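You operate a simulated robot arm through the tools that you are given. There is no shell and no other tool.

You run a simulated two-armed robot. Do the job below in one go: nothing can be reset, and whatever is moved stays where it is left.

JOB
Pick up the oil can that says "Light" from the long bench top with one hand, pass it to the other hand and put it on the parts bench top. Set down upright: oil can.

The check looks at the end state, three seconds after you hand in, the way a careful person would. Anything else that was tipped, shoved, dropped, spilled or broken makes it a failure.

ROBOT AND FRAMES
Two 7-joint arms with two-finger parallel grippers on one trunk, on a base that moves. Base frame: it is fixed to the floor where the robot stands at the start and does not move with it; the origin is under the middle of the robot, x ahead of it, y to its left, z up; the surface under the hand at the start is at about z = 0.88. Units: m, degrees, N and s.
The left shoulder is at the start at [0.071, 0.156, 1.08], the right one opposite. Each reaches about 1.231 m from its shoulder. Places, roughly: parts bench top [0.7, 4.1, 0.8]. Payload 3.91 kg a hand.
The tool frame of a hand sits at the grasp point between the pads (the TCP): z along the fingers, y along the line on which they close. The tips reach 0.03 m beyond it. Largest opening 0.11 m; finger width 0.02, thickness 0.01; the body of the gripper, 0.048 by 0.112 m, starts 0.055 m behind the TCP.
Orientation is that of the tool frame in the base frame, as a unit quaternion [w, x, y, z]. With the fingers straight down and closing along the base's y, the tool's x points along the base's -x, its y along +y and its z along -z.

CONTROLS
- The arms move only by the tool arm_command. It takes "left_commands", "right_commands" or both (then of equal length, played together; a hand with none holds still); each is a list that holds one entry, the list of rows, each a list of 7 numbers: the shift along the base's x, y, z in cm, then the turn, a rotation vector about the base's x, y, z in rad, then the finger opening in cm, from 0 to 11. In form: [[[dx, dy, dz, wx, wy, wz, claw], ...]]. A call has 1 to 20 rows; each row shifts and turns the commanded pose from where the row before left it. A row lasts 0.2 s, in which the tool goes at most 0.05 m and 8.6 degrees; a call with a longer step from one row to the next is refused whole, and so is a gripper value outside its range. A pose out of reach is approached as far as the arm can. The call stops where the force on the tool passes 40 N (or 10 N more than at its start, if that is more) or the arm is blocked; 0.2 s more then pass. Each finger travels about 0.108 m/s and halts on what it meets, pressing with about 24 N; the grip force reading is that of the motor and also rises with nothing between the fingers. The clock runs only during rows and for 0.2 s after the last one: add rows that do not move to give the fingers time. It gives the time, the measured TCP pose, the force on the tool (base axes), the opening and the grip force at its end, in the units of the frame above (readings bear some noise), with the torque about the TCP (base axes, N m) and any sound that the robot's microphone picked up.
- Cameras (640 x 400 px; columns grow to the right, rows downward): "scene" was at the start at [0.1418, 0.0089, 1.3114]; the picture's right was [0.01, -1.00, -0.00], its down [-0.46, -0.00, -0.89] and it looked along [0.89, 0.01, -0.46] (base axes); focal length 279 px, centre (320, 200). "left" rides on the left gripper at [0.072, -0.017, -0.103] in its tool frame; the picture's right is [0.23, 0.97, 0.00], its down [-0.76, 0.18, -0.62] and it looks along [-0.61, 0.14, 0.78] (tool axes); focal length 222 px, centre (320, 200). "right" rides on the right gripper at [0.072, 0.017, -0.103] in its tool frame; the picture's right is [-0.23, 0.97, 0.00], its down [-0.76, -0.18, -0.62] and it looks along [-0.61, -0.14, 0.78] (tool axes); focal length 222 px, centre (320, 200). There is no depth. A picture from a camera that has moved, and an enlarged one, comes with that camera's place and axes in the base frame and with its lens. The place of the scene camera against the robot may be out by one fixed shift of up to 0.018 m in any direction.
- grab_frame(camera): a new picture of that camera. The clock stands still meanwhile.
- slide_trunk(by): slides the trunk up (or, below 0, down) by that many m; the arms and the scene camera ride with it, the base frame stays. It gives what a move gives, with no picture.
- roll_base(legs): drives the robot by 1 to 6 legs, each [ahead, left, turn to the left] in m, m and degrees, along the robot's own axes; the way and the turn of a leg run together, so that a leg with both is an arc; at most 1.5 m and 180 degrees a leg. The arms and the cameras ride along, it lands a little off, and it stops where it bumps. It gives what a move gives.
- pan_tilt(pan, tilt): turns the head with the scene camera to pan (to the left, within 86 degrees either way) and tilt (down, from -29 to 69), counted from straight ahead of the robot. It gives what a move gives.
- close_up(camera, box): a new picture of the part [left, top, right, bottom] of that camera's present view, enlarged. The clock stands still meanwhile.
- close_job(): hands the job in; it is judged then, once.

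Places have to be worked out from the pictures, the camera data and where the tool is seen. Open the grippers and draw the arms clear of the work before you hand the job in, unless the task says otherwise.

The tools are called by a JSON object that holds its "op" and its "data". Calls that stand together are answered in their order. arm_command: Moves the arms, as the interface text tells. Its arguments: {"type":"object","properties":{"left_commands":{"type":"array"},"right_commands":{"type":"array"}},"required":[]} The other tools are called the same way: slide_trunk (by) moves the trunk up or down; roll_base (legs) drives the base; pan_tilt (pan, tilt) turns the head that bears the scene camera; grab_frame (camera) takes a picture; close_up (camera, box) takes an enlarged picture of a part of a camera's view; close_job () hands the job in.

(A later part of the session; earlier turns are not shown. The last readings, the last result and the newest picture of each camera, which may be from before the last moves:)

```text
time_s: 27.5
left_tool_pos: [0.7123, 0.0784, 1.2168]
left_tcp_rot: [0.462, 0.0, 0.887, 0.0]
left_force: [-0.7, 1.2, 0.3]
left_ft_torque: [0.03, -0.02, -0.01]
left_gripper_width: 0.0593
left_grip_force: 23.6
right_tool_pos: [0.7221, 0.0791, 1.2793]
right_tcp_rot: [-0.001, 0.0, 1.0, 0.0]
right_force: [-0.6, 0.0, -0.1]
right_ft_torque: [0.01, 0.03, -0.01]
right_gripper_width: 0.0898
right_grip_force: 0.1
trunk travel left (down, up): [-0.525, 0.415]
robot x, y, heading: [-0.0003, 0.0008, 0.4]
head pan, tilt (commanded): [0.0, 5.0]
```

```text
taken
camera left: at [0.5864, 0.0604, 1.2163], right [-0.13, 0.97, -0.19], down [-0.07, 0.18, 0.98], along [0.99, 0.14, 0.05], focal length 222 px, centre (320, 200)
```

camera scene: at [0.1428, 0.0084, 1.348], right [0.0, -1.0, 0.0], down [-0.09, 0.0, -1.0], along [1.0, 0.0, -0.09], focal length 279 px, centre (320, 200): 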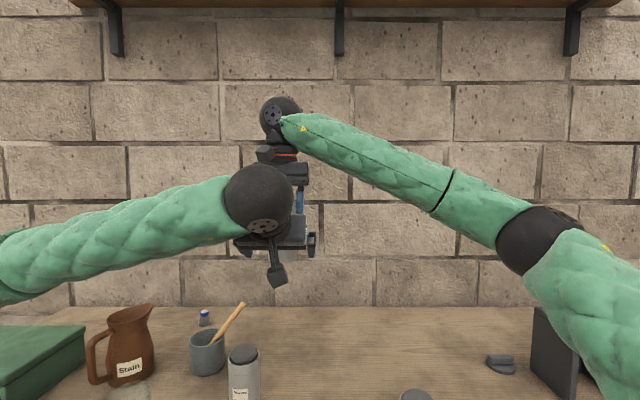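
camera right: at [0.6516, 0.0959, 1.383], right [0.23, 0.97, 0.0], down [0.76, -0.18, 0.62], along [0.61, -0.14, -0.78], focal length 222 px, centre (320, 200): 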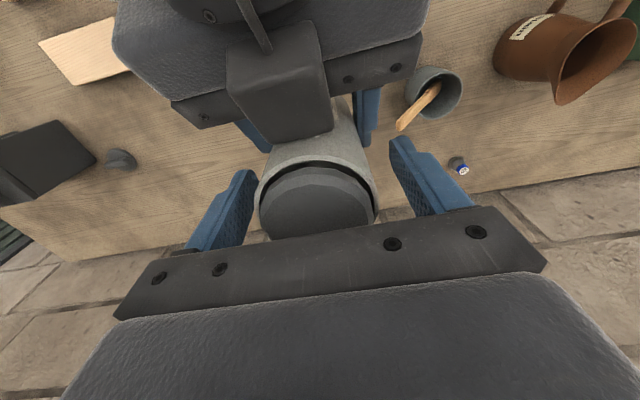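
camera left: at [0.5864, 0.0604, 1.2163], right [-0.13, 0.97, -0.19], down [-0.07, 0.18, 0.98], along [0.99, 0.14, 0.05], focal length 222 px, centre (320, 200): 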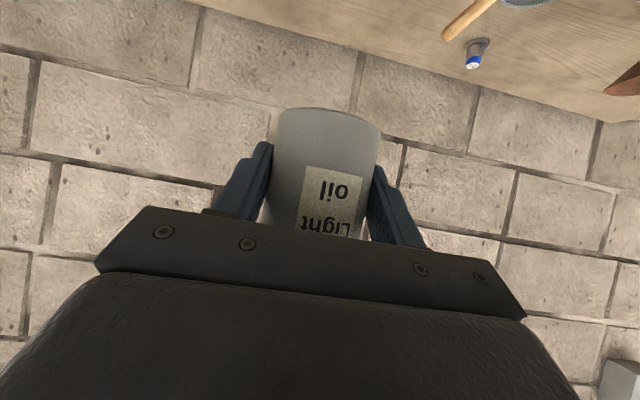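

The right fingers are clear of the can, and it stayed put in the left hand. I'll raise the right hand straight up.

{"op": "arm_command", "data": {"right_commands": [[[0, 0, 0.5, 0, 0, 0, 9], [0, 0, 1, 0, 0, 0, 9], [0, 0, 1.5, 0, 0, 0, 9], [0, 0, 2, 0, 0, 0, 9], [0, 0, 2, 0, 0, 0, 9], [0, 0, 2, 0, 0, 0, 9], [0, 0, 2, 0, 0, 0, 9], [0, 0, 2, 0, 0, 0, 9], [0, 0, 0, 0, 0, 0, 9]]]}}

{"op": "grab_frame", "data": {"camera": "right"}}

{"op": "grab_frame", "data": {"camera": "scene"}}

```text
time_s: 29.5
left_tool_pos: [0.7118, 0.0788, 1.2163]
left_tcp_rot: [0.461, -0.001, 0.887, 0.0]
left_force: [0.4, -0.5, -0.3]
left_ft_torque: [-0.01, 0.03, 0.01]
left_gripper_width: 0.0591
left_grip_force: 23.8
right_tool_pos: [0.7251, 0.0793, 1.408]
right_tcp_rot: [-0.001, 0.0, 1.0, 0.0]
right_force: [0.4, 1.2, -0.1]
right_ft_torque: [-0.01, 0.02, 0.0]
right_gripper_width: 0.0897
right_grip_force: 0.0
trunk travel left (down, up): [-0.525, 0.415]
robot x, y, heading: [-0.0001, -0.0018, -0.1]
head pan, tilt (commanded): [0.0, 5.0]
```

```text
taken
camera right: at [0.6532, 0.0957, 1.5118], right [0.23, 0.97, 0.0], down [0.76, -0.18, 0.62], along [0.61, -0.14, -0.78], focal length 222 px, centre (320, 200)
```

right: 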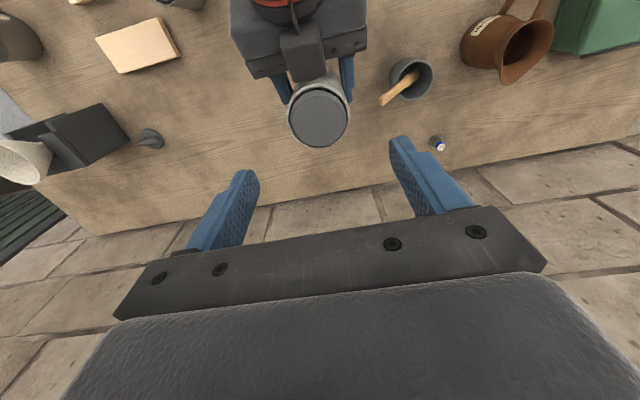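

```text
taken
camera scene: at [0.1432, 0.0083, 1.3479], right [0.0, -1.0, 0.0], down [-0.09, 0.0, -1.0], along [1.0, 0.0, -0.09], focal length 279 px, centre (320, 200)
```

scene: 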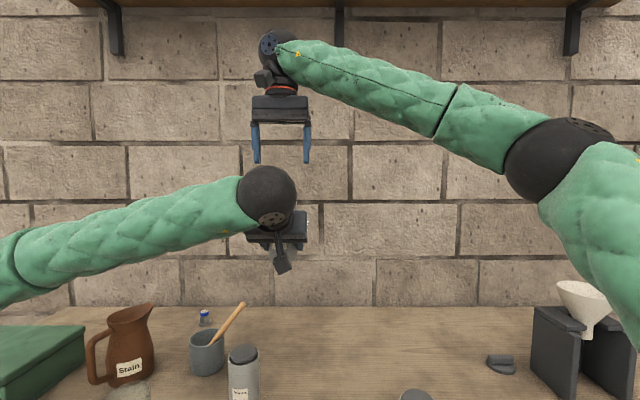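

The left hand holds the can securely, and the right hand is clear above it. I'll move the right hand off to the right side and draw the left hand with the can in closer for driving.

{"op": "arm_command", "data": {"left_commands": [[[0, 0, 0, 0, 0, 0, 3], [0, 0, 0, 0, 0, 0, 3], [0, 0, 0, 0, 0, 0, 3], [-1, 0.4, 0.3, 0, 0, 0, 3], [-2, 0.9, 0.4, 0, 0, 0, 3], [-2, 0.9, 0.4, 0, 0, 0, 3], [-2, 0.9, 0.4, 0, 0, 0, 3], [-2, 0.9, 0.4, 0, 0, 0, 3], [-2, 0.9, 0.4, 0, 0, 0, 3], [-2, 0.9, 0.4, 0, 0, 0, 3], [-2, 0.9, 0.4, 0, 0, 0, 3], [-1, 0.4, 0.2, 0, 0, 0, 3], [0, 0, 0, 0, 0, 0, 3]]], "right_commands": [[[0, -3, 0, 0, 0, 0, 9], [-1.75, -4.3, -0.3, 0, 0, 0, 9], [-1.75, -4.3, -0.6, 0, 0, 0, 9], [-1.75, -4.3, -0.6, 0, 0, 0, 9], [-1.75, -4.3, -0.6, 0, 0, 0, 9], [-1.75, -4.3, -0.6, 0, 0, 0, 9], [-1.75, -4.3, -0.6, 0, 0, 0, 9], [-1.75, -4.3, -0.6, 0, 0, 0, 9], [-1.75, -4.3, -0.6, 0, 0, 0, 9], [-1.75, -4.3, -0.6, 0, 0, 0, 9], [-1.75, -1.3, -0.6, 0, 0, 0, 9], [0, 0, 0, 0, 0, 0, 9], [0, 0, 0, 0, 0, 0, 9]]]}}

{"op": "grab_frame", "data": {"camera": "scene"}}

{"op": "grab_frame", "data": {"camera": "left"}}

```text
time_s: 32.3
left_tool_pos: [0.5511, 0.148, 1.25]
left_tcp_rot: [0.462, 0.0, 0.887, 0.0]
left_force: [0.0, -0.8, -2.4]
left_ft_torque: [-0.01, 0.04, -0.04]
left_gripper_width: 0.059
left_grip_force: 24.2
right_tool_pos: [0.5483, -0.3503, 1.3514]
right_tcp_rot: [0.001, 0.001, 1.0, 0.0]
right_force: [-0.3, 0.4, 1.0]
right_ft_torque: [0.01, 0.0, -0.05]
right_gripper_width: 0.0898
right_grip_force: 0.0
trunk travel left (down, up): [-0.525, 0.415]
robot x, y, heading: [-0.0025, 0.001, 0.0]
head pan, tilt (commanded): [0.0, 5.0]
```

```text
taken
camera scene: at [0.1421, 0.008, 1.3481], right [0.0, -1.0, 0.0], down [-0.09, 0.0, -1.0], along [1.0, 0.0, -0.09], focal length 279 px, centre (320, 200)
```

scene: 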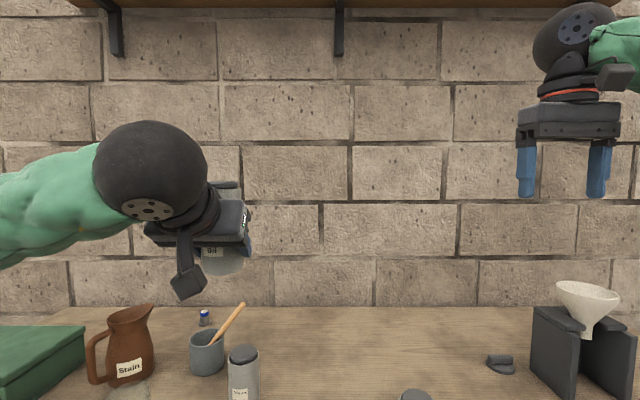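

```text
taken
camera left: at [0.4255, 0.1305, 1.2499], right [-0.13, 0.97, -0.19], down [-0.07, 0.18, 0.98], along [0.99, 0.14, 0.05], focal length 222 px, centre (320, 200)
```

left: 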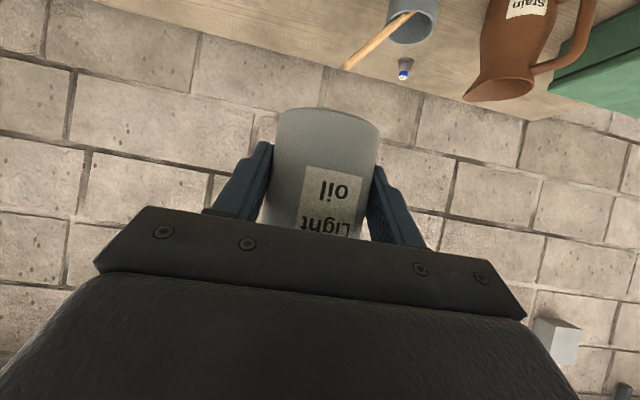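

The can rides steadily in the left hand and the right hand is well away. I'll back off 0.2 m for clearance, then drive left along the aisle in stages and look toward the parts bench.

{"op": "roll_base", "data": {"legs": [[-0.2, 0, 0], [0, 1.2, 0]]}}

{"op": "pan_tilt", "data": {"pan": 70, "tilt": 20}}

{"op": "grab_frame", "data": {"camera": "scene"}}

{"op": "grab_frame", "data": {"camera": "left"}}

```text
time_s: 39.6
left_tool_pos: [0.3374, 1.3514, 1.2506]
left_tcp_rot: [0.461, -0.009, 0.887, 0.004]
left_force: [-0.5, 0.4, -3.3]
left_ft_torque: [0.01, 0.0, 0.01]
left_gripper_width: 0.0593
left_grip_force: 24.1
right_tool_pos: [0.3444, 0.8512, 1.3515]
right_tcp_rot: [0.0, -0.011, 1.0, 0.0]
right_force: [0.2, 0.4, -0.7]
right_ft_torque: [-0.01, -0.02, -0.02]
right_gripper_width: 0.0898
right_grip_force: 0.1
trunk travel left (down, up): [-0.525, 0.415]
robot x, y, heading: [-0.2133, 1.1888, 1.3]
head pan, tilt (commanded): [0.0, 5.0]
```

```text
time_s: 41.0
left_tool_pos: [0.3386, 1.3516, 1.2502]
left_tcp_rot: [0.462, -0.01, 0.887, 0.005]
left_force: [0.2, 0.2, -2.6]
left_ft_torque: [-0.03, 0.03, 0.02]
left_gripper_width: 0.0593
left_grip_force: 24.1
right_tool_pos: [0.3449, 0.8513, 1.3524]
right_tcp_rot: [0.001, -0.01, 1.0, -0.001]
right_force: [0.7, 0.5, 0.3]
right_ft_torque: [-0.05, 0.04, 0.0]
right_gripper_width: 0.09
right_grip_force: 0.0
trunk travel left (down, up): [-0.525, 0.415]
robot x, y, heading: [-0.2085, 1.1923, 1.4]
head pan, tilt (commanded): [70.0, 20.0]
```

```text
taken
camera scene: at [-0.1305, 1.2875, 1.3238], right [0.95, -0.32, 0.0], down [-0.11, -0.32, -0.94], along [0.3, 0.89, -0.34], focal length 279 px, centre (320, 200)
```

scene: 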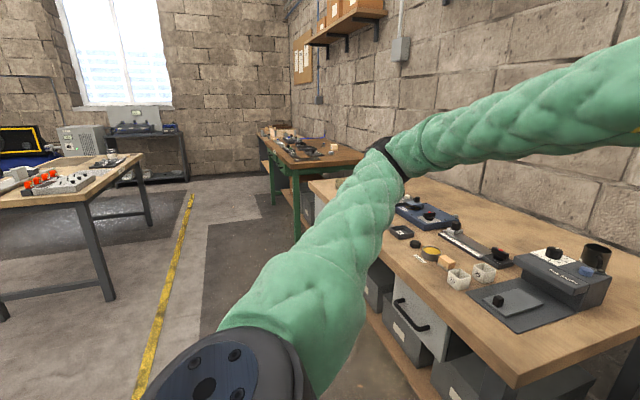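

```text
taken
camera left: at [0.212, 1.3297, 1.2497], right [-0.15, 0.97, -0.19], down [-0.08, 0.18, 0.98], along [0.99, 0.16, 0.05], focal length 222 px, centre (320, 200)
```

left: 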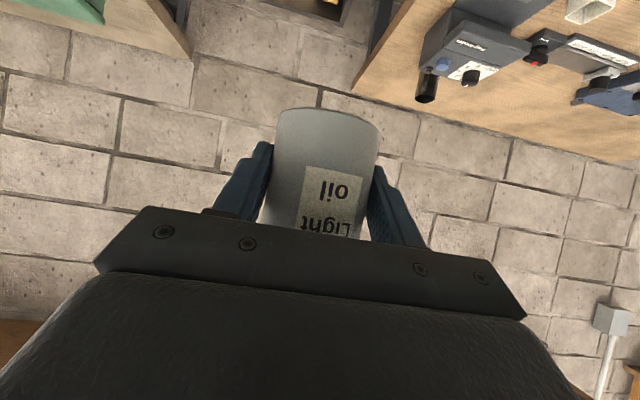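

The aisle is clear and the can is still upright. I'll continue left, correct the small heading drift, and look down at the parts bench.

{"op": "roll_base", "data": {"legs": [[0, 1.2, -1.4]]}}

{"op": "pan_tilt", "data": {"pan": 50, "tilt": 20}}

{"op": "grab_frame", "data": {"camera": "scene"}}

```text
time_s: 47.1
left_tool_pos: [0.3269, 2.5582, 1.2497]
left_tcp_rot: [0.462, -0.001, 0.887, 0.0]
left_force: [0.0, -0.7, -3.4]
left_ft_torque: [-0.01, 0.0, 0.0]
left_gripper_width: 0.0591
left_grip_force: 24.0
right_tool_pos: [0.3233, 2.0592, 1.352]
right_tcp_rot: [0.0, -0.001, 1.0, 0.001]
right_force: [-0.3, 0.3, -0.2]
right_ft_torque: [-0.01, -0.02, 0.0]
right_gripper_width: 0.0901
right_grip_force: 0.1
trunk travel left (down, up): [-0.525, 0.415]
robot x, y, heading: [-0.2251, 2.4086, -0.1]
head pan, tilt (commanded): [70.0, 20.0]
```

```text
time_s: 48.0
left_tool_pos: [0.3253, 2.5576, 1.2502]
left_tcp_rot: [0.462, -0.001, 0.887, 0.001]
left_force: [0.6, -0.3, -2.3]
left_ft_torque: [0.0, 0.06, -0.03]
left_gripper_width: 0.0592
left_grip_force: 24.1
right_tool_pos: [0.3237, 2.059, 1.3517]
right_tcp_rot: [0.0, -0.001, 1.0, 0.0]
right_force: [-0.6, 0.5, 0.2]
right_ft_torque: [0.0, -0.01, -0.05]
right_gripper_width: 0.0897
right_grip_force: 0.0
trunk travel left (down, up): [-0.525, 0.415]
robot x, y, heading: [-0.2262, 2.4076, 0.4]
head pan, tilt (commanded): [50.0, 20.0]
```

```text
taken
camera scene: at [-0.1149, 2.488, 1.3238], right [0.77, -0.64, 0.0], down [-0.22, -0.26, -0.94], along [0.6, 0.72, -0.34], focal length 279 px, centre (320, 200)
```

scene: 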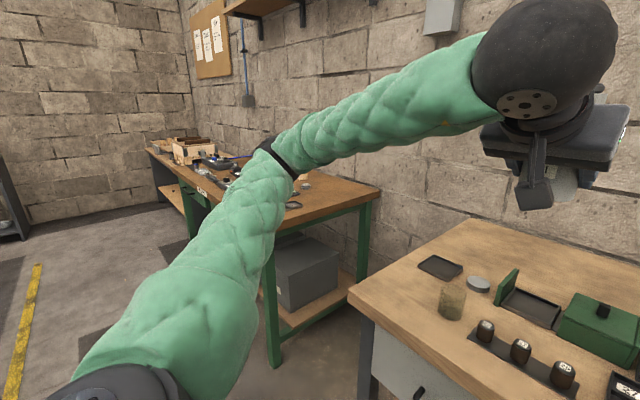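

The parts bench (green legs) is next. I'll drive another 1.3 m left so I face it, then look down at it.

{"op": "roll_base", "data": {"legs": [[0, 1.3, 0]]}}

{"op": "pan_tilt", "data": {"pan": 10, "tilt": 30}}

{"op": "grab_frame", "data": {"camera": "scene"}}

{"op": "grab_frame", "data": {"camera": "right"}}

{"op": "grab_frame", "data": {"camera": "left"}}

```text
time_s: 54.4
left_tool_pos: [0.3339, 3.8382, 1.2496]
left_tcp_rot: [0.462, 0.005, 0.887, -0.003]
left_force: [0.2, -0.3, -2.2]
left_ft_torque: [0.0, 0.0, -0.03]
left_gripper_width: 0.0593
left_grip_force: 24.0
right_tool_pos: [0.3253, 3.339, 1.3528]
right_tcp_rot: [0.0, 0.004, 1.0, 0.001]
right_force: [-0.1, 0.8, -0.4]
right_ft_torque: [0.0, 0.03, 0.03]
right_gripper_width: 0.0903
right_grip_force: 0.2
trunk travel left (down, up): [-0.525, 0.415]
robot x, y, heading: [-0.2202, 3.6954, -0.7]
head pan, tilt (commanded): [50.0, 20.0]
```

```text
time_s: 55.5
left_tool_pos: [0.3349, 3.839, 1.2498]
left_tcp_rot: [0.461, 0.005, 0.887, -0.003]
left_force: [0.3, 0.2, -3.2]
left_ft_torque: [-0.02, 0.04, -0.04]
left_gripper_width: 0.0594
left_grip_force: 24.5
right_tool_pos: [0.3248, 3.339, 1.3516]
right_tcp_rot: [0.0, 0.005, 1.0, 0.001]
right_force: [-0.9, 0.1, -0.4]
right_ft_torque: [0.02, -0.01, -0.01]
right_gripper_width: 0.0902
right_grip_force: 0.0
trunk travel left (down, up): [-0.525, 0.415]
robot x, y, heading: [-0.2213, 3.693, -0.8]
head pan, tilt (commanded): [10.0, 30.0]
```

```text
taken
camera scene: at [-0.0796, 3.7179, 1.3077], right [0.16, -0.99, 0.0], down [-0.49, -0.08, -0.87], along [0.85, 0.14, -0.5], focal length 279 px, centre (320, 200)
```

scene: 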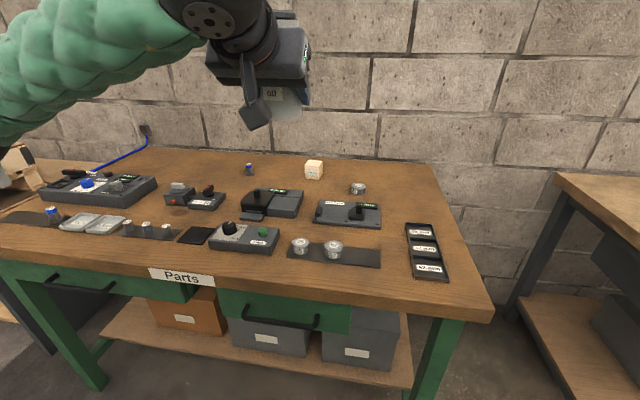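

```text
taken
camera right: at [0.2538, 3.3563, 1.455], right [0.24, 0.97, 0.0], down [0.76, -0.19, 0.62], along [0.6, -0.15, -0.78], focal length 222 px, centre (320, 200)
```

right: 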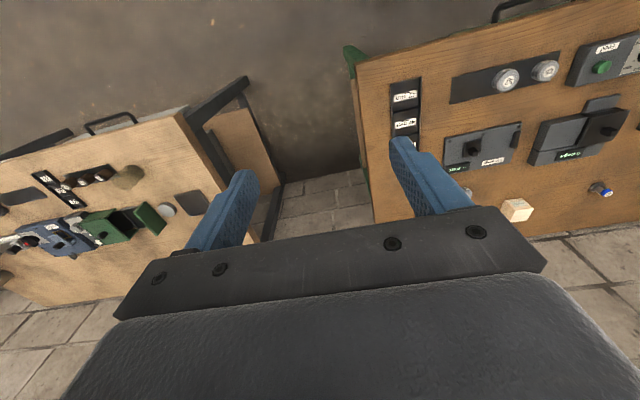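

```text
taken
camera left: at [0.208, 3.8215, 1.2497], right [-0.12, 0.98, -0.19], down [-0.07, 0.18, 0.98], along [0.99, 0.13, 0.05], focal length 222 px, centre (320, 200)
```

left: 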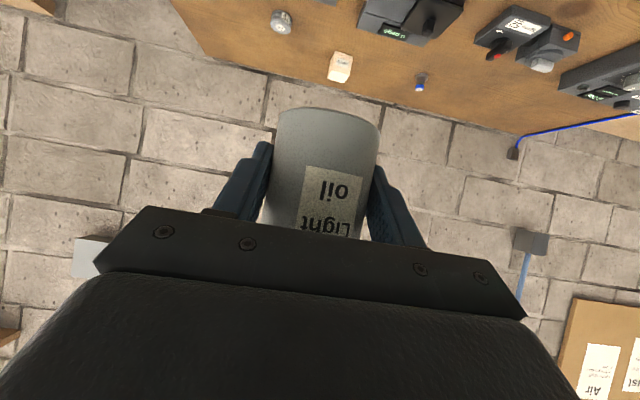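

This is the parts bench (it carries a "Parts" label). Its front row is busy, but the back-right area around (0.85, 3.55) looks empty, so I'll enlarge it to measure.

{"op": "close_up", "data": {"camera": "scene", "box": [290, 140, 500, 300]}}

{"op": "close_up", "data": {"camera": "right", "box": [330, 50, 640, 245]}}

```text
2.50 times, centred on (395, 220) of scene
camera zoom: at [-0.0796, 3.7179, 1.3077], right [0.16, -0.99, 0.0], down [-0.49, -0.08, -0.87], along [0.85, 0.14, -0.5], focal length 696 px, centre (132, 150)
```

zoom: 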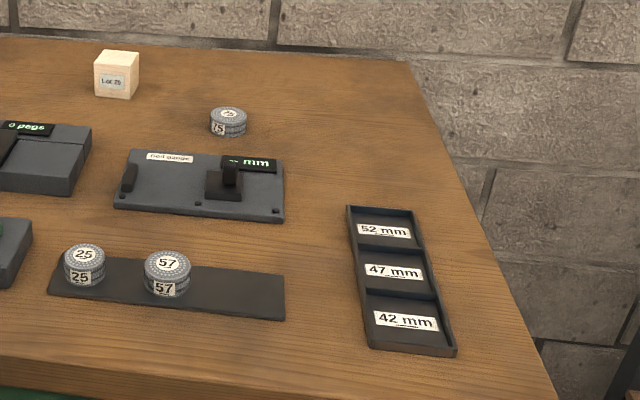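

```text
2.05 times, centred on (485, 148) of right
camera zoom: at [0.2538, 3.3563, 1.455], right [0.24, 0.97, 0.0], down [0.76, -0.19, 0.62], along [0.6, -0.15, -0.78], focal length 456 px, centre (-18, 308)
```

zoom: 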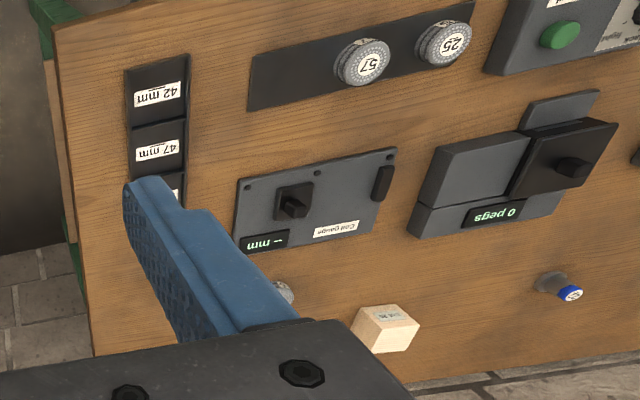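

The free patch behind the tray and coil gauge spans about x 0.80–1.1 and y 3.43–3.68. I'll aim to set the can near (0.90, 3.55), so I'll drive right about 0.29 m and ahead 0.15 m, then raise the trunk a little so the elbow stays well above the bench.

{"op": "roll_base", "data": {"legs": [[0, -0.29, 0.8], [0.15, 0, 0]]}}

{"op": "slide_trunk", "data": {"by": 0.12}}

{"op": "pan_tilt", "data": {"pan": 5, "tilt": 35}}

{"op": "grab_frame", "data": {"camera": "scene"}}

{"op": "grab_frame", "data": {"camera": "right"}}

{"op": "grab_frame", "data": {"camera": "left"}}

```text
time_s: 58.5
left_tool_pos: [0.4835, 3.5553, 1.2493]
left_tcp_rot: [0.461, -0.002, 0.888, 0.001]
left_force: [0.2, 0.0, -3.9]
left_ft_torque: [0.0, 0.03, -0.01]
left_gripper_width: 0.0593
left_grip_force: 23.5
right_tool_pos: [0.4823, 3.0557, 1.3506]
right_tcp_rot: [0.0, -0.003, 1.0, 0.0]
right_force: [-0.6, 0.2, 0.8]
right_ft_torque: [0.02, 0.06, 0.0]
right_gripper_width: 0.0901
right_grip_force: 0.1
trunk travel left (down, up): [-0.525, 0.415]
robot x, y, heading: [-0.0688, 3.4023, 0.0]
head pan, tilt (commanded): [10.0, 30.0]
```

```text
time_s: 60.0
left_tool_pos: [0.4815, 3.5568, 1.3694]
left_tcp_rot: [0.461, -0.003, 0.887, 0.002]
left_force: [0.0, 0.9, -2.9]
left_ft_torque: [-0.05, 0.03, -0.03]
left_gripper_width: 0.0592
left_grip_force: 23.9
right_tool_pos: [0.4796, 3.0569, 1.4719]
right_tcp_rot: [-0.001, -0.002, 1.0, 0.0]
right_force: [-0.2, 0.1, 0.7]
right_ft_torque: [0.03, 0.02, -0.02]
right_gripper_width: 0.0901
right_grip_force: 0.1
trunk travel left (down, up): [-0.645, 0.295]
robot x, y, heading: [-0.0678, 3.4049, 0.3]
head pan, tilt (commanded): [10.0, 30.0]
```

```text
time_s: 60.6
left_tool_pos: [0.4829, 3.556, 1.3709]
left_tcp_rot: [0.461, -0.002, 0.887, 0.0]
left_force: [-0.6, -0.3, -2.9]
left_ft_torque: [0.0, 0.03, -0.02]
left_gripper_width: 0.0595
left_grip_force: 23.6
right_tool_pos: [0.4801, 3.0556, 1.4716]
right_tcp_rot: [-0.001, -0.003, 1.0, 0.001]
right_force: [0.0, 0.4, -0.2]
right_ft_torque: [0.01, 0.02, -0.01]
right_gripper_width: 0.09
right_grip_force: 0.1
trunk travel left (down, up): [-0.645, 0.295]
robot x, y, heading: [-0.0676, 3.4018, 0.5]
head pan, tilt (commanded): [5.0, 35.0]
```

```text
taken
camera scene: at [0.0688, 3.421, 1.4199], right [0.09, -1.0, 0.0], down [-0.57, -0.05, -0.82], along [0.82, 0.08, -0.57], focal length 279 px, centre (320, 200)
```

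scene: 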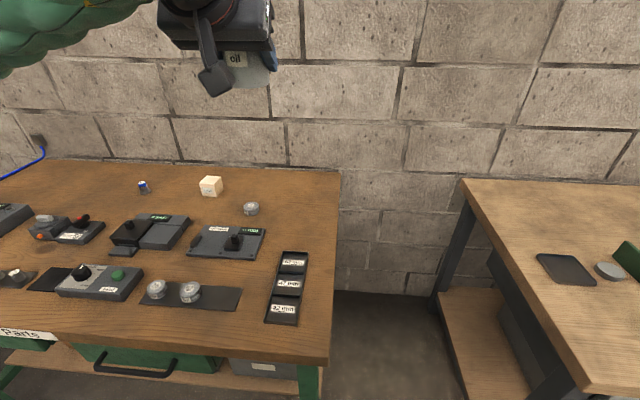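

```text
taken
camera right: at [0.4092, 3.0728, 1.5747], right [0.22, 0.97, 0.0], down [0.76, -0.17, 0.62], along [0.61, -0.14, -0.78], focal length 222 px, centre (320, 200)
```

right: 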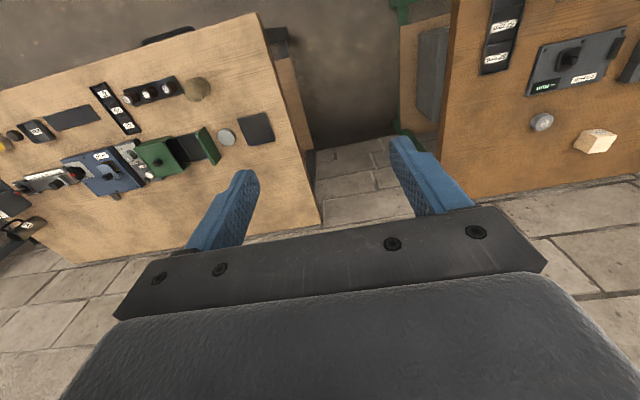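

```text
taken
camera left: at [0.3559, 3.5371, 1.3696], right [-0.14, 0.97, -0.19], down [-0.07, 0.18, 0.98], along [0.99, 0.15, 0.05], focal length 222 px, centre (320, 200)
```

left: 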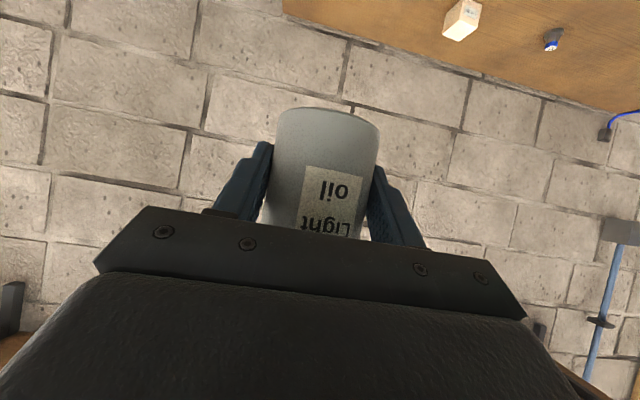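

From two views I judge the bench top to be about z ≈ 0.83. The free patch runs roughly x 0.76–1.1, y 3.43–3.68. I'll extend the left hand out over it while staying high (TCP about z 1.13), then check.

{"op": "arm_command", "data": {"left_commands": [[[1.5, 0, -1, 0, 0, 0, 3], [3, 0, -2, 0, 0, 0, 3], [3, 0, -2, 0, 0, 0, 3], [3, 0, -2, 0, 0, 0, 3], [3.2, 0, -2, 0, 0, 0, 3], [3.2, 0, -2, 0, 0, 0, 3], [3.2, 0, -2, 0, 0, 0, 3], [3.2, 0, -2, 0, 0, 0, 3], [3.2, 0, -2, 0, 0, 0, 3], [3.2, 0, -2, 0, 0, 0, 3], [3.2, 0, -2, 0, 0, 0, 3], [3.2, 0, -2, 0, 0, 0, 3], [1.8, 0, -1, 0, 0, 0, 3], [0, 0, 0, 0, 0, 0, 3], [0, 0, 0, 0, 0, 0, 3]]]}}

{"op": "grab_frame", "data": {"camera": "scene"}}

{"op": "grab_frame", "data": {"camera": "left"}}

{"op": "grab_frame", "data": {"camera": "right"}}

```text
time_s: 63.9
left_tool_pos: [0.8614, 3.5553, 1.1274]
left_tcp_rot: [0.462, -0.002, 0.887, 0.001]
left_force: [-0.8, -0.7, -3.1]
left_ft_torque: [0.0, 0.0, 0.01]
left_gripper_width: 0.0592
left_grip_force: 23.9
right_tool_pos: [0.4823, 3.0561, 1.4704]
right_tcp_rot: [-0.001, -0.002, 1.0, 0.0]
right_force: [0.4, 0.2, -1.1]
right_ft_torque: [0.0, 0.01, 0.01]
right_gripper_width: 0.09
right_grip_force: 0.0
trunk travel left (down, up): [-0.645, 0.295]
robot x, y, heading: [-0.0675, 3.4055, 0.4]
head pan, tilt (commanded): [5.0, 35.0]
```

```text
taken
camera scene: at [0.0692, 3.4208, 1.4198], right [0.09, -1.0, 0.0], down [-0.57, -0.05, -0.82], along [0.82, 0.08, -0.57], focal length 279 px, centre (320, 200)
```

scene: 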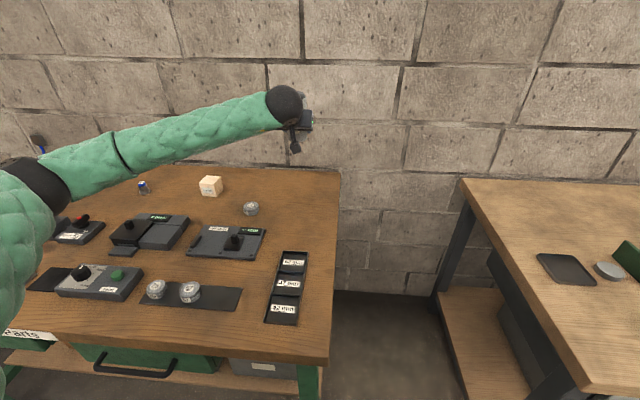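

```text
taken
camera left: at [0.7348, 3.5365, 1.1276], right [-0.14, 0.97, -0.19], down [-0.07, 0.18, 0.98], along [0.99, 0.15, 0.05], focal length 222 px, centre (320, 200)
```

left: 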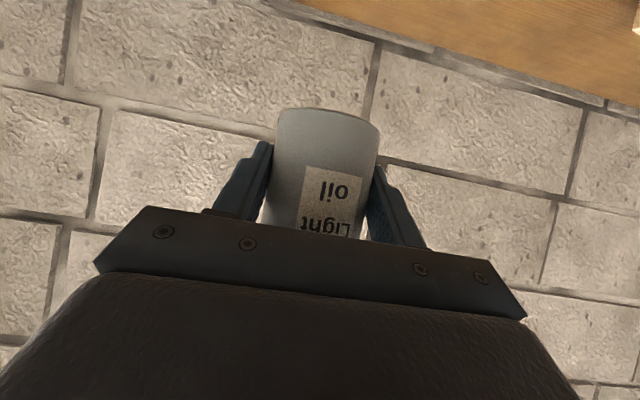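

```text
taken
camera right: at [0.4096, 3.0725, 1.5746], right [0.22, 0.97, 0.0], down [0.76, -0.17, 0.62], along [0.61, -0.14, -0.78], focal length 222 px, centre (320, 200)
```

right: 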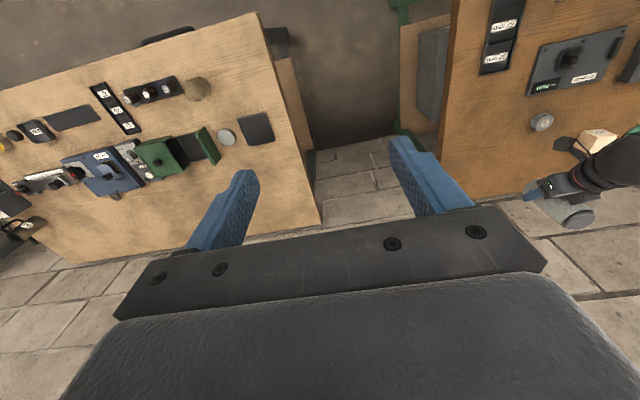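

The elbow is high and the spot below is clear in the right camera view too: about 0.13 m from the bench's right edge, 0.2 m from the tin, and well behind the tray. I'll descend straight down to TCP z ≈ 0.95.

{"op": "arm_command", "data": {"left_commands": [[[0, 0, -1, 0, 0, 0, 3], [0, 0, -2, 0, 0, 0, 3], [0, 0, -2, 0, 0, 0, 3], [0, 0, -2, 0, 0, 0, 3], [0, 0, -2, 0, 0, 0, 3], [0, 0, -2, 0, 0, 0, 3], [0, 0, -2, 0, 0, 0, 3], [0, 0, -2, 0, 0, 0, 3], [0, 0, -1.5, 0, 0, 0, 3], [0, 0, -1, 0, 0, 0, 3], [0, 0, 0, 0, 0, 0, 3]]]}}

{"op": "grab_frame", "data": {"camera": "left"}}

{"op": "close_up", "data": {"camera": "scene", "box": [160, 90, 380, 270]}}

{"op": "close_up", "data": {"camera": "right", "box": [400, 50, 640, 250]}}

```text
time_s: 66.2
left_tool_pos: [0.8582, 3.5552, 0.954]
left_tcp_rot: [0.462, -0.002, 0.887, 0.001]
left_force: [0.2, -0.1, -3.0]
left_ft_torque: [0.01, 0.02, 0.02]
left_gripper_width: 0.0592
left_grip_force: 24.4
right_tool_pos: [0.4808, 3.0562, 1.4704]
right_tcp_rot: [-0.001, -0.002, 1.0, 0.0]
right_force: [-0.1, 0.1, 0.3]
right_ft_torque: [-0.05, 0.03, 0.0]
right_gripper_width: 0.0899
right_grip_force: 0.0
trunk travel left (down, up): [-0.645, 0.295]
robot x, y, heading: [-0.073, 3.405, 0.4]
head pan, tilt (commanded): [5.0, 35.0]
```

```text
taken
camera left: at [0.7334, 3.537, 0.9541], right [-0.14, 0.97, -0.19], down [-0.07, 0.18, 0.98], along [0.99, 0.15, 0.05], focal length 222 px, centre (320, 200)
```

left: 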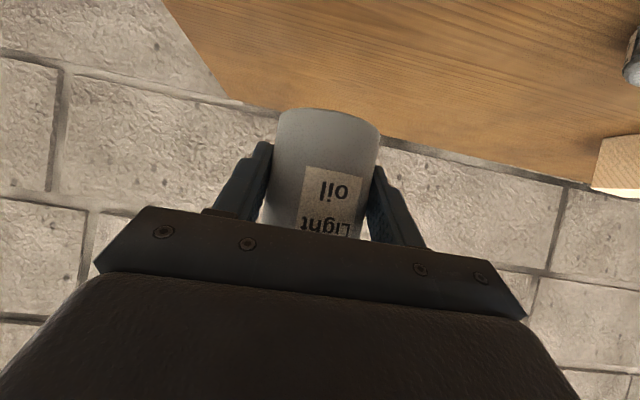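

```text
2.22 times, centred on (270, 180) of scene
camera zoom: at [0.0688, 3.4209, 1.4199], right [0.09, -1.0, 0.0], down [-0.57, -0.05, -0.82], along [0.82, 0.08, -0.57], focal length 619 px, centre (431, 244)
```

zoom: 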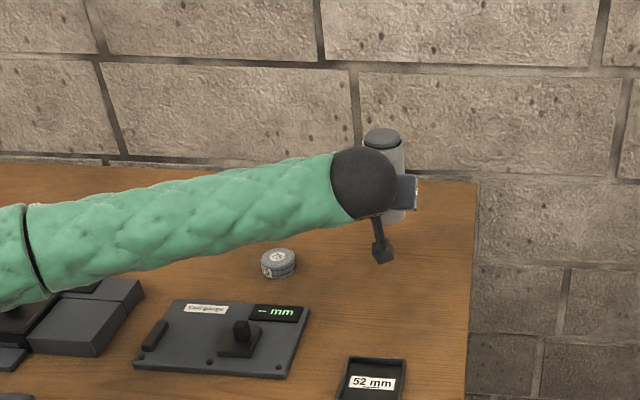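

```text
2.00 times, centred on (520, 150) of right
camera zoom: at [0.4092, 3.0727, 1.5747], right [0.22, 0.97, 0.0], down [0.76, -0.17, 0.62], along [0.61, -0.14, -0.78], focal length 444 px, centre (-80, 300)
```

zoom: 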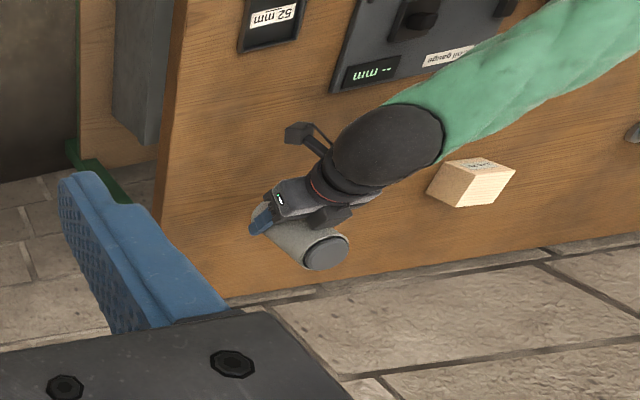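

From the bench's back-right corner in the left camera I now put the top at z ≈ 0.835, so contact is expected near TCP z ≈ 0.875. I'll descend to about 0.893 slowly and look again.

{"op": "arm_command", "data": {"left_commands": [[[0, 0, -1, 0, 0, 0, 3], [0, 0, -1, 0, 0, 0, 3], [0, 0, -1, 0, 0, 0, 3], [0, 0, -1, 0, 0, 0, 3], [0, 0, -1, 0, 0, 0, 3], [0, 0, -0.6, 0, 0, 0, 3], [0, 0, -0.5, 0, 0, 0, 3], [0, 0, 0, 0, 0, 0, 3]]]}}

{"op": "grab_frame", "data": {"camera": "left"}}

{"op": "close_up", "data": {"camera": "scene", "box": [250, 130, 350, 240]}}

{"op": "close_up", "data": {"camera": "right", "box": [450, 80, 600, 220]}}

```text
time_s: 68.0
left_tool_pos: [0.8604, 3.5561, 0.894]
left_tcp_rot: [0.461, -0.002, 0.887, 0.001]
left_force: [0.2, 0.7, -3.2]
left_ft_torque: [0.0, 0.0, 0.02]
left_gripper_width: 0.0592
left_grip_force: 24.1
right_tool_pos: [0.4806, 3.0558, 1.4721]
right_tcp_rot: [-0.001, -0.002, 1.0, 0.001]
right_force: [-1.0, 0.6, 0.3]
right_ft_torque: [0.01, 0.01, -0.02]
right_gripper_width: 0.0903
right_grip_force: 0.0
trunk travel left (down, up): [-0.645, 0.295]
robot x, y, heading: [-0.0724, 3.4063, 0.4]
head pan, tilt (commanded): [5.0, 35.0]
```

```text
taken
camera left: at [0.7341, 3.5375, 0.8937], right [-0.14, 0.97, -0.19], down [-0.07, 0.18, 0.98], along [0.99, 0.15, 0.05], focal length 222 px, centre (320, 200)
```

left: 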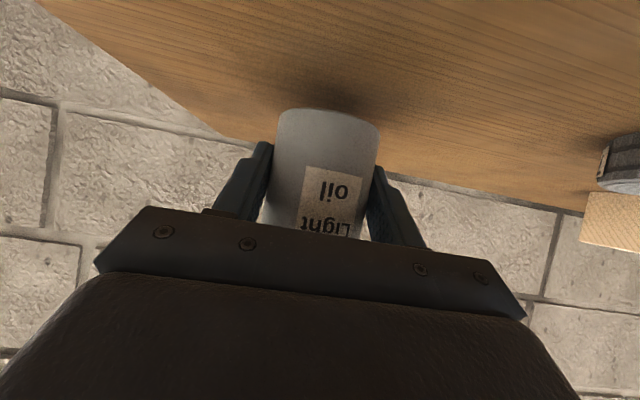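

```text
3.64 times, centred on (300, 185) of scene
camera zoom: at [0.0689, 3.4209, 1.4199], right [0.09, -1.0, 0.0], down [-0.57, -0.05, -0.82], along [0.82, 0.08, -0.57], focal length 1013 px, centre (393, 254)
```

zoom: 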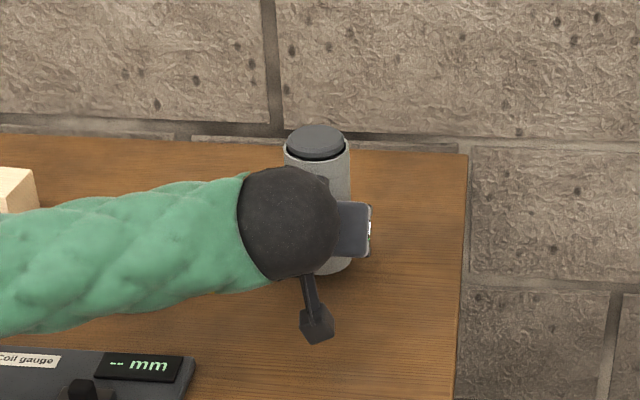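

```text
2.86 times, centred on (525, 150) of right
camera zoom: at [0.4093, 3.0727, 1.5747], right [0.22, 0.97, 0.0], down [0.76, -0.17, 0.62], along [0.61, -0.14, -0.78], focal length 635 px, centre (-266, 343)
```

zoom: 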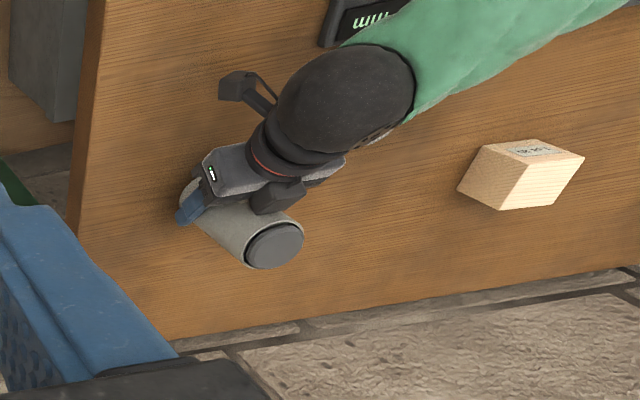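

The bench top still works out at z ≈ 0.837, which leaves the can's base about 1.8 cm above it, upright over clear wood. I'll lower 1.2 cm more, then go in millimetres.

{"op": "arm_command", "data": {"left_commands": [[[0, 0, -0.3, 0, 0, 0, 3], [0, 0, -0.3, 0, 0, 0, 3], [0, 0, -0.3, 0, 0, 0, 3], [0, 0, -0.3, 0, 0, 0, 3], [0, 0, 0, 0, 0, 0, 3]]]}}

{"op": "grab_frame", "data": {"camera": "left"}}

```text
time_s: 69.2
left_tool_pos: [0.8607, 3.5568, 0.8829]
left_tcp_rot: [0.461, -0.002, 0.887, 0.001]
left_force: [-0.1, 0.9, -3.4]
left_ft_torque: [0.01, -0.01, 0.0]
left_gripper_width: 0.0594
left_grip_force: 24.0
right_tool_pos: [0.4812, 3.0555, 1.4711]
right_tcp_rot: [-0.001, -0.002, 1.0, 0.0]
right_force: [1.2, -0.4, -0.3]
right_ft_torque: [-0.05, -0.02, -0.01]
right_gripper_width: 0.0902
right_grip_force: 0.0
trunk travel left (down, up): [-0.645, 0.295]
robot x, y, heading: [-0.0699, 3.4032, 0.2]
head pan, tilt (commanded): [5.0, 35.0]
```

```text
taken
camera left: at [0.7345, 3.5373, 0.8813], right [-0.14, 0.97, -0.19], down [-0.07, 0.18, 0.98], along [0.99, 0.15, 0.05], focal length 222 px, centre (320, 200)
```

left: 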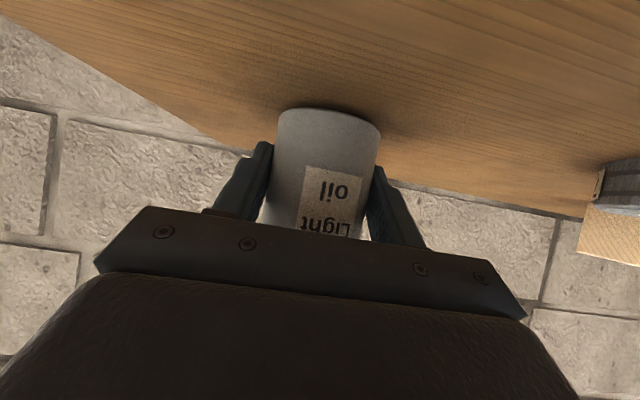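

No contact yet: force z is still just the can's weight. I'll lower in 1 mm rows, checking the force.

{"op": "arm_command", "data": {"left_commands": [[[0, 0, -0.1, 0, 0, 0, 3], [0, 0, -0.1, 0, 0, 0, 3], [0, 0, -0.1, 0, 0, 0, 3], [0, 0, 0, 0, 0, 0, 3]]]}}

```text
time_s: 70.2
left_tool_pos: [0.8605, 3.5548, 0.8792]
left_tcp_rot: [0.462, -0.002, 0.887, 0.002]
left_force: [-0.8, -0.7, -2.9]
left_ft_torque: [-0.02, 0.02, 0.04]
left_gripper_width: 0.0594
left_grip_force: 24.2
right_tool_pos: [0.4806, 3.0568, 1.4716]
right_tcp_rot: [-0.001, -0.002, 1.0, 0.0]
right_force: [-0.2, 0.7, 0.1]
right_ft_torque: [0.01, 0.0, 0.0]
right_gripper_width: 0.09
right_grip_force: 0.1
trunk travel left (down, up): [-0.645, 0.295]
robot x, y, heading: [-0.0693, 3.4039, 0.3]
head pan, tilt (commanded): [5.0, 35.0]
```

Still free. I'll go another 3 mm.

{"op": "arm_command", "data": {"left_commands": [[[0, 0, -0.1, 0, 0, 0, 3], [0, 0, -0.1, 0, 0, 0, 3], [0, 0, -0.1, 0, 0, 0, 3], [0, 0, 0, 0, 0, 0, 3]]]}}

{"op": "grab_frame", "data": {"camera": "left"}}

```text
time_s: 71.2
left_tool_pos: [0.8604, 3.5562, 0.8778]
left_tcp_rot: [0.462, -0.003, 0.887, 0.001]
left_force: [2.3, 1.7, 9.3]
left_ft_torque: [0.17, 0.15, -0.06]
left_gripper_width: 0.0596
left_grip_force: 24.0
right_tool_pos: [0.4796, 3.0567, 1.4728]
right_tcp_rot: [0.001, -0.002, 1.0, 0.001]
right_force: [-0.1, -1.2, 0.5]
right_ft_torque: [-0.02, 0.02, 0.01]
right_gripper_width: 0.0902
right_grip_force: 0.0
trunk travel left (down, up): [-0.645, 0.295]
robot x, y, heading: [-0.0698, 3.4037, 0.2]
head pan, tilt (commanded): [5.0, 35.0]
```

```text
taken
camera left: at [0.7345, 3.537, 0.8766], right [-0.13, 0.97, -0.19], down [-0.08, 0.18, 0.98], along [0.99, 0.15, 0.05], focal length 222 px, centre (320, 200)
```

left: 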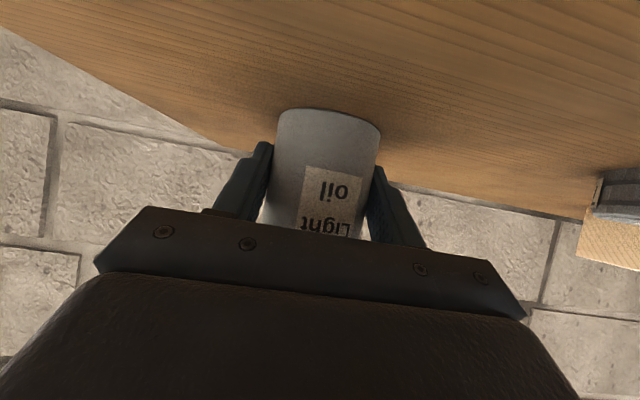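

Contact: the upward force rose about 12 N, and the low torque shows it is the can's base touching, not the hand. I'll ease the pressure by half a millimetre and open the fingers.

{"op": "arm_command", "data": {"left_commands": [[[0, 0, -0.0, 0, 0, 0, 3], [0, 0, 0.05, 0, 0, 0, 3], [0, 0, 0, 0, 0, 0, 6], [0, 0, 0, 0, 0, 0, 6.4], [0, 0, 0, 0, 0, 0, 7], [0, 0, 0, 0, 0, 0, 8.5], [0, 0, 0, 0, 0, 0, 10], [0, 0, 0, 0, 0, 0, 10], [0, 0, 0, 0, 0, 0, 10]]]}}

{"op": "grab_frame", "data": {"camera": "left"}}

{"op": "close_up", "data": {"camera": "scene", "box": [250, 130, 350, 240]}}

{"op": "close_up", "data": {"camera": "right", "box": [450, 80, 600, 220]}}

```text
time_s: 73.2
left_tool_pos: [0.8598, 3.5561, 0.8761]
left_tcp_rot: [0.462, -0.002, 0.887, 0.0]
left_force: [-1.2, 0.0, -1.3]
left_ft_torque: [0.01, -0.04, 0.0]
left_gripper_width: 0.1
left_grip_force: 0.0
right_tool_pos: [0.4795, 3.0558, 1.4714]
right_tcp_rot: [0.0, -0.002, 1.0, 0.0]
right_force: [-0.2, 1.2, 0.7]
right_ft_torque: [0.01, 0.04, 0.0]
right_gripper_width: 0.09
right_grip_force: 0.0
trunk travel left (down, up): [-0.645, 0.295]
robot x, y, heading: [-0.0669, 3.4037, 0.1]
head pan, tilt (commanded): [5.0, 35.0]
```

```text
taken
camera left: at [0.7348, 3.5371, 0.8755], right [-0.14, 0.97, -0.19], down [-0.07, 0.18, 0.98], along [0.99, 0.15, 0.05], focal length 222 px, centre (320, 200)
```

left: 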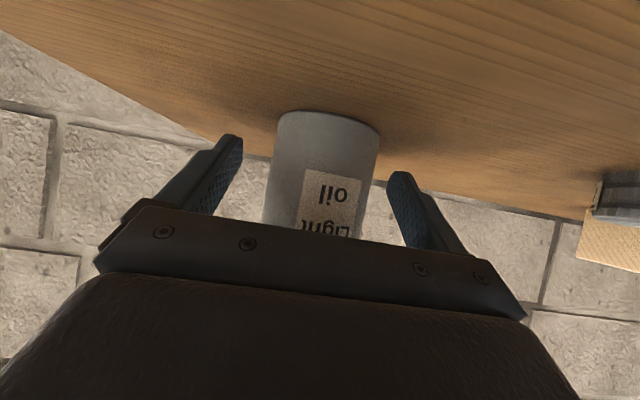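

```text
3.64 times, centred on (300, 185) of scene
camera zoom: at [0.0686, 3.4208, 1.4199], right [0.09, -1.0, 0.0], down [-0.57, -0.05, -0.82], along [0.82, 0.08, -0.57], focal length 1013 px, centre (393, 254)
```

zoom: 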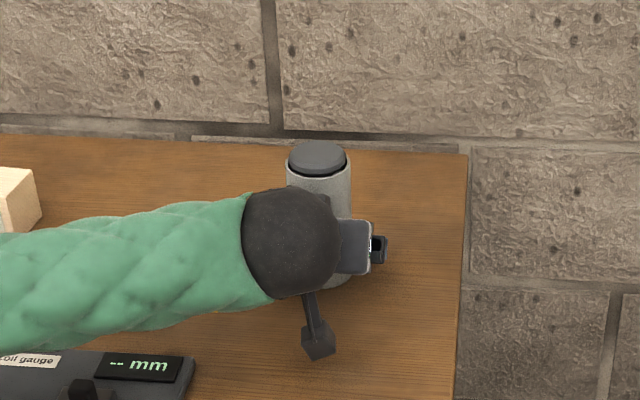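

```text
2.86 times, centred on (525, 150) of right
camera zoom: at [0.4089, 3.0727, 1.5748], right [0.22, 0.97, 0.0], down [0.76, -0.17, 0.62], along [0.61, -0.14, -0.78], focal length 635 px, centre (-266, 343)
```

zoom: 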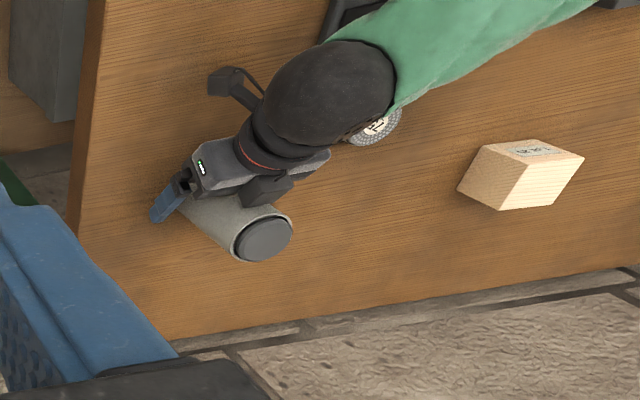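

The can stands free on the bench, with the fingers open on both sides. I'll retreat along the finger axis (back and up), slowly at first, then rise.

{"op": "arm_command", "data": {"left_commands": [[[-0.4, 0, 0.3, 0, 0, 0, 10], [-0.8, 0, 0.6, 0, 0, 0, 10], [-1.2, 0, 0.85, 0, 0, 0, 10], [-1.6, 0, 1.15, 0, 0, 0, 10], [-1.6, 0, 1.15, 0, 0, 0, 10], [-1.6, 0, 1.15, 0, 0, 0, 10], [-1.6, 0, 1.5, 0, 0, 0, 10], [-1.6, 0, 2, 0, 0, 0, 10], [-1.6, 0, 2.5, 0, 0, 0, 10], [-1.6, 0, 2.5, 0, 0, 0, 10], [-2, 0, 3, 0, 0, 0, 10], [-2, 0, 3, 0, 0, 0, 10], [-2, 0, 3, 0, 0, 0, 10], [-2, 0, 3, 0, 0, 0, 10], [0, 0, 0, 0, 0, 0, 10]]]}}

{"op": "grab_frame", "data": {"camera": "scene"}}

{"op": "grab_frame", "data": {"camera": "left"}}

{"op": "close_up", "data": {"camera": "scene", "box": [200, 120, 360, 280]}}

```text
time_s: 76.5
left_tool_pos: [0.643, 3.5542, 1.1342]
left_tcp_rot: [0.462, -0.002, 0.887, 0.001]
left_force: [0.8, 0.9, -0.7]
left_ft_torque: [-0.01, -0.01, -0.03]
left_gripper_width: 0.0999
left_grip_force: 0.0
right_tool_pos: [0.4798, 3.0563, 1.4713]
right_tcp_rot: [-0.001, -0.003, 1.0, 0.001]
right_force: [0.1, -0.3, 0.2]
right_ft_torque: [-0.05, 0.03, 0.02]
right_gripper_width: 0.0902
right_grip_force: 0.0
trunk travel left (down, up): [-0.645, 0.295]
robot x, y, heading: [-0.0666, 3.4025, 0.2]
head pan, tilt (commanded): [5.0, 35.0]
```

```text
taken
camera scene: at [0.0691, 3.4212, 1.4198], right [0.09, -1.0, 0.0], down [-0.57, -0.05, -0.82], along [0.82, 0.08, -0.57], focal length 279 px, centre (320, 200)
```

scene: 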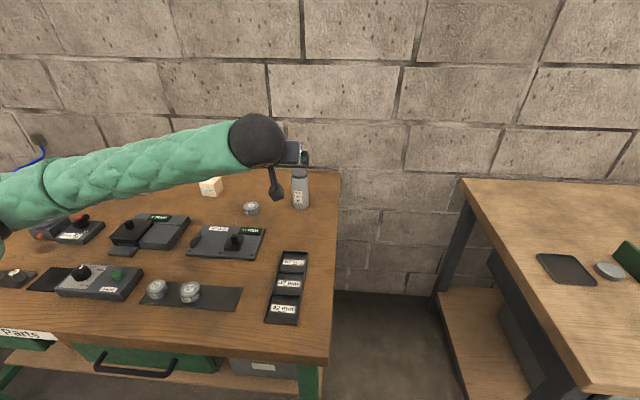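

```text
taken
camera left: at [0.5167, 3.5369, 1.1333], right [-0.14, 0.97, -0.19], down [-0.07, 0.18, 0.98], along [0.99, 0.15, 0.05], focal length 222 px, centre (320, 200)
```

left: 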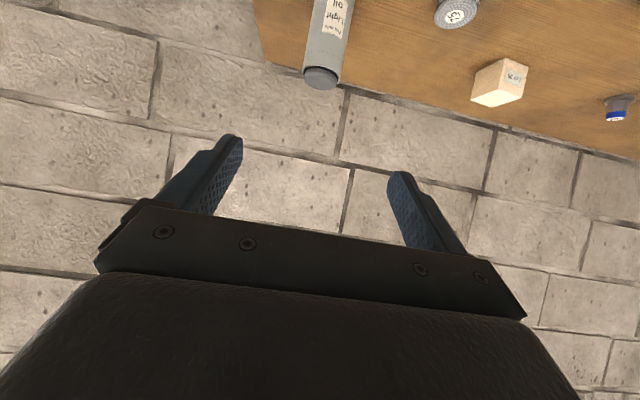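

```text
2.50 times, centred on (280, 200) of scene
camera zoom: at [0.0691, 3.4212, 1.4198], right [0.09, -1.0, 0.0], down [-0.57, -0.05, -0.82], along [0.82, 0.08, -0.57], focal length 696 px, centre (420, 200)
```

zoom: 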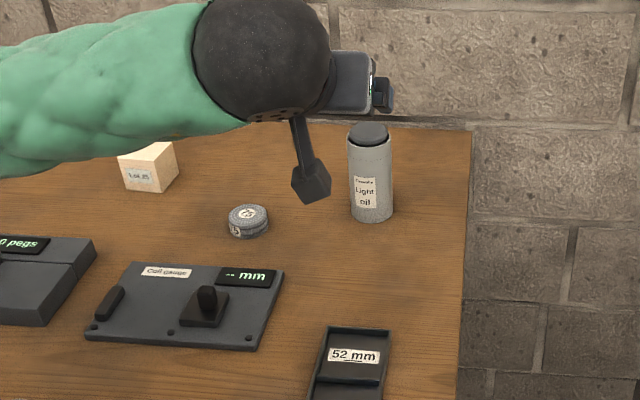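

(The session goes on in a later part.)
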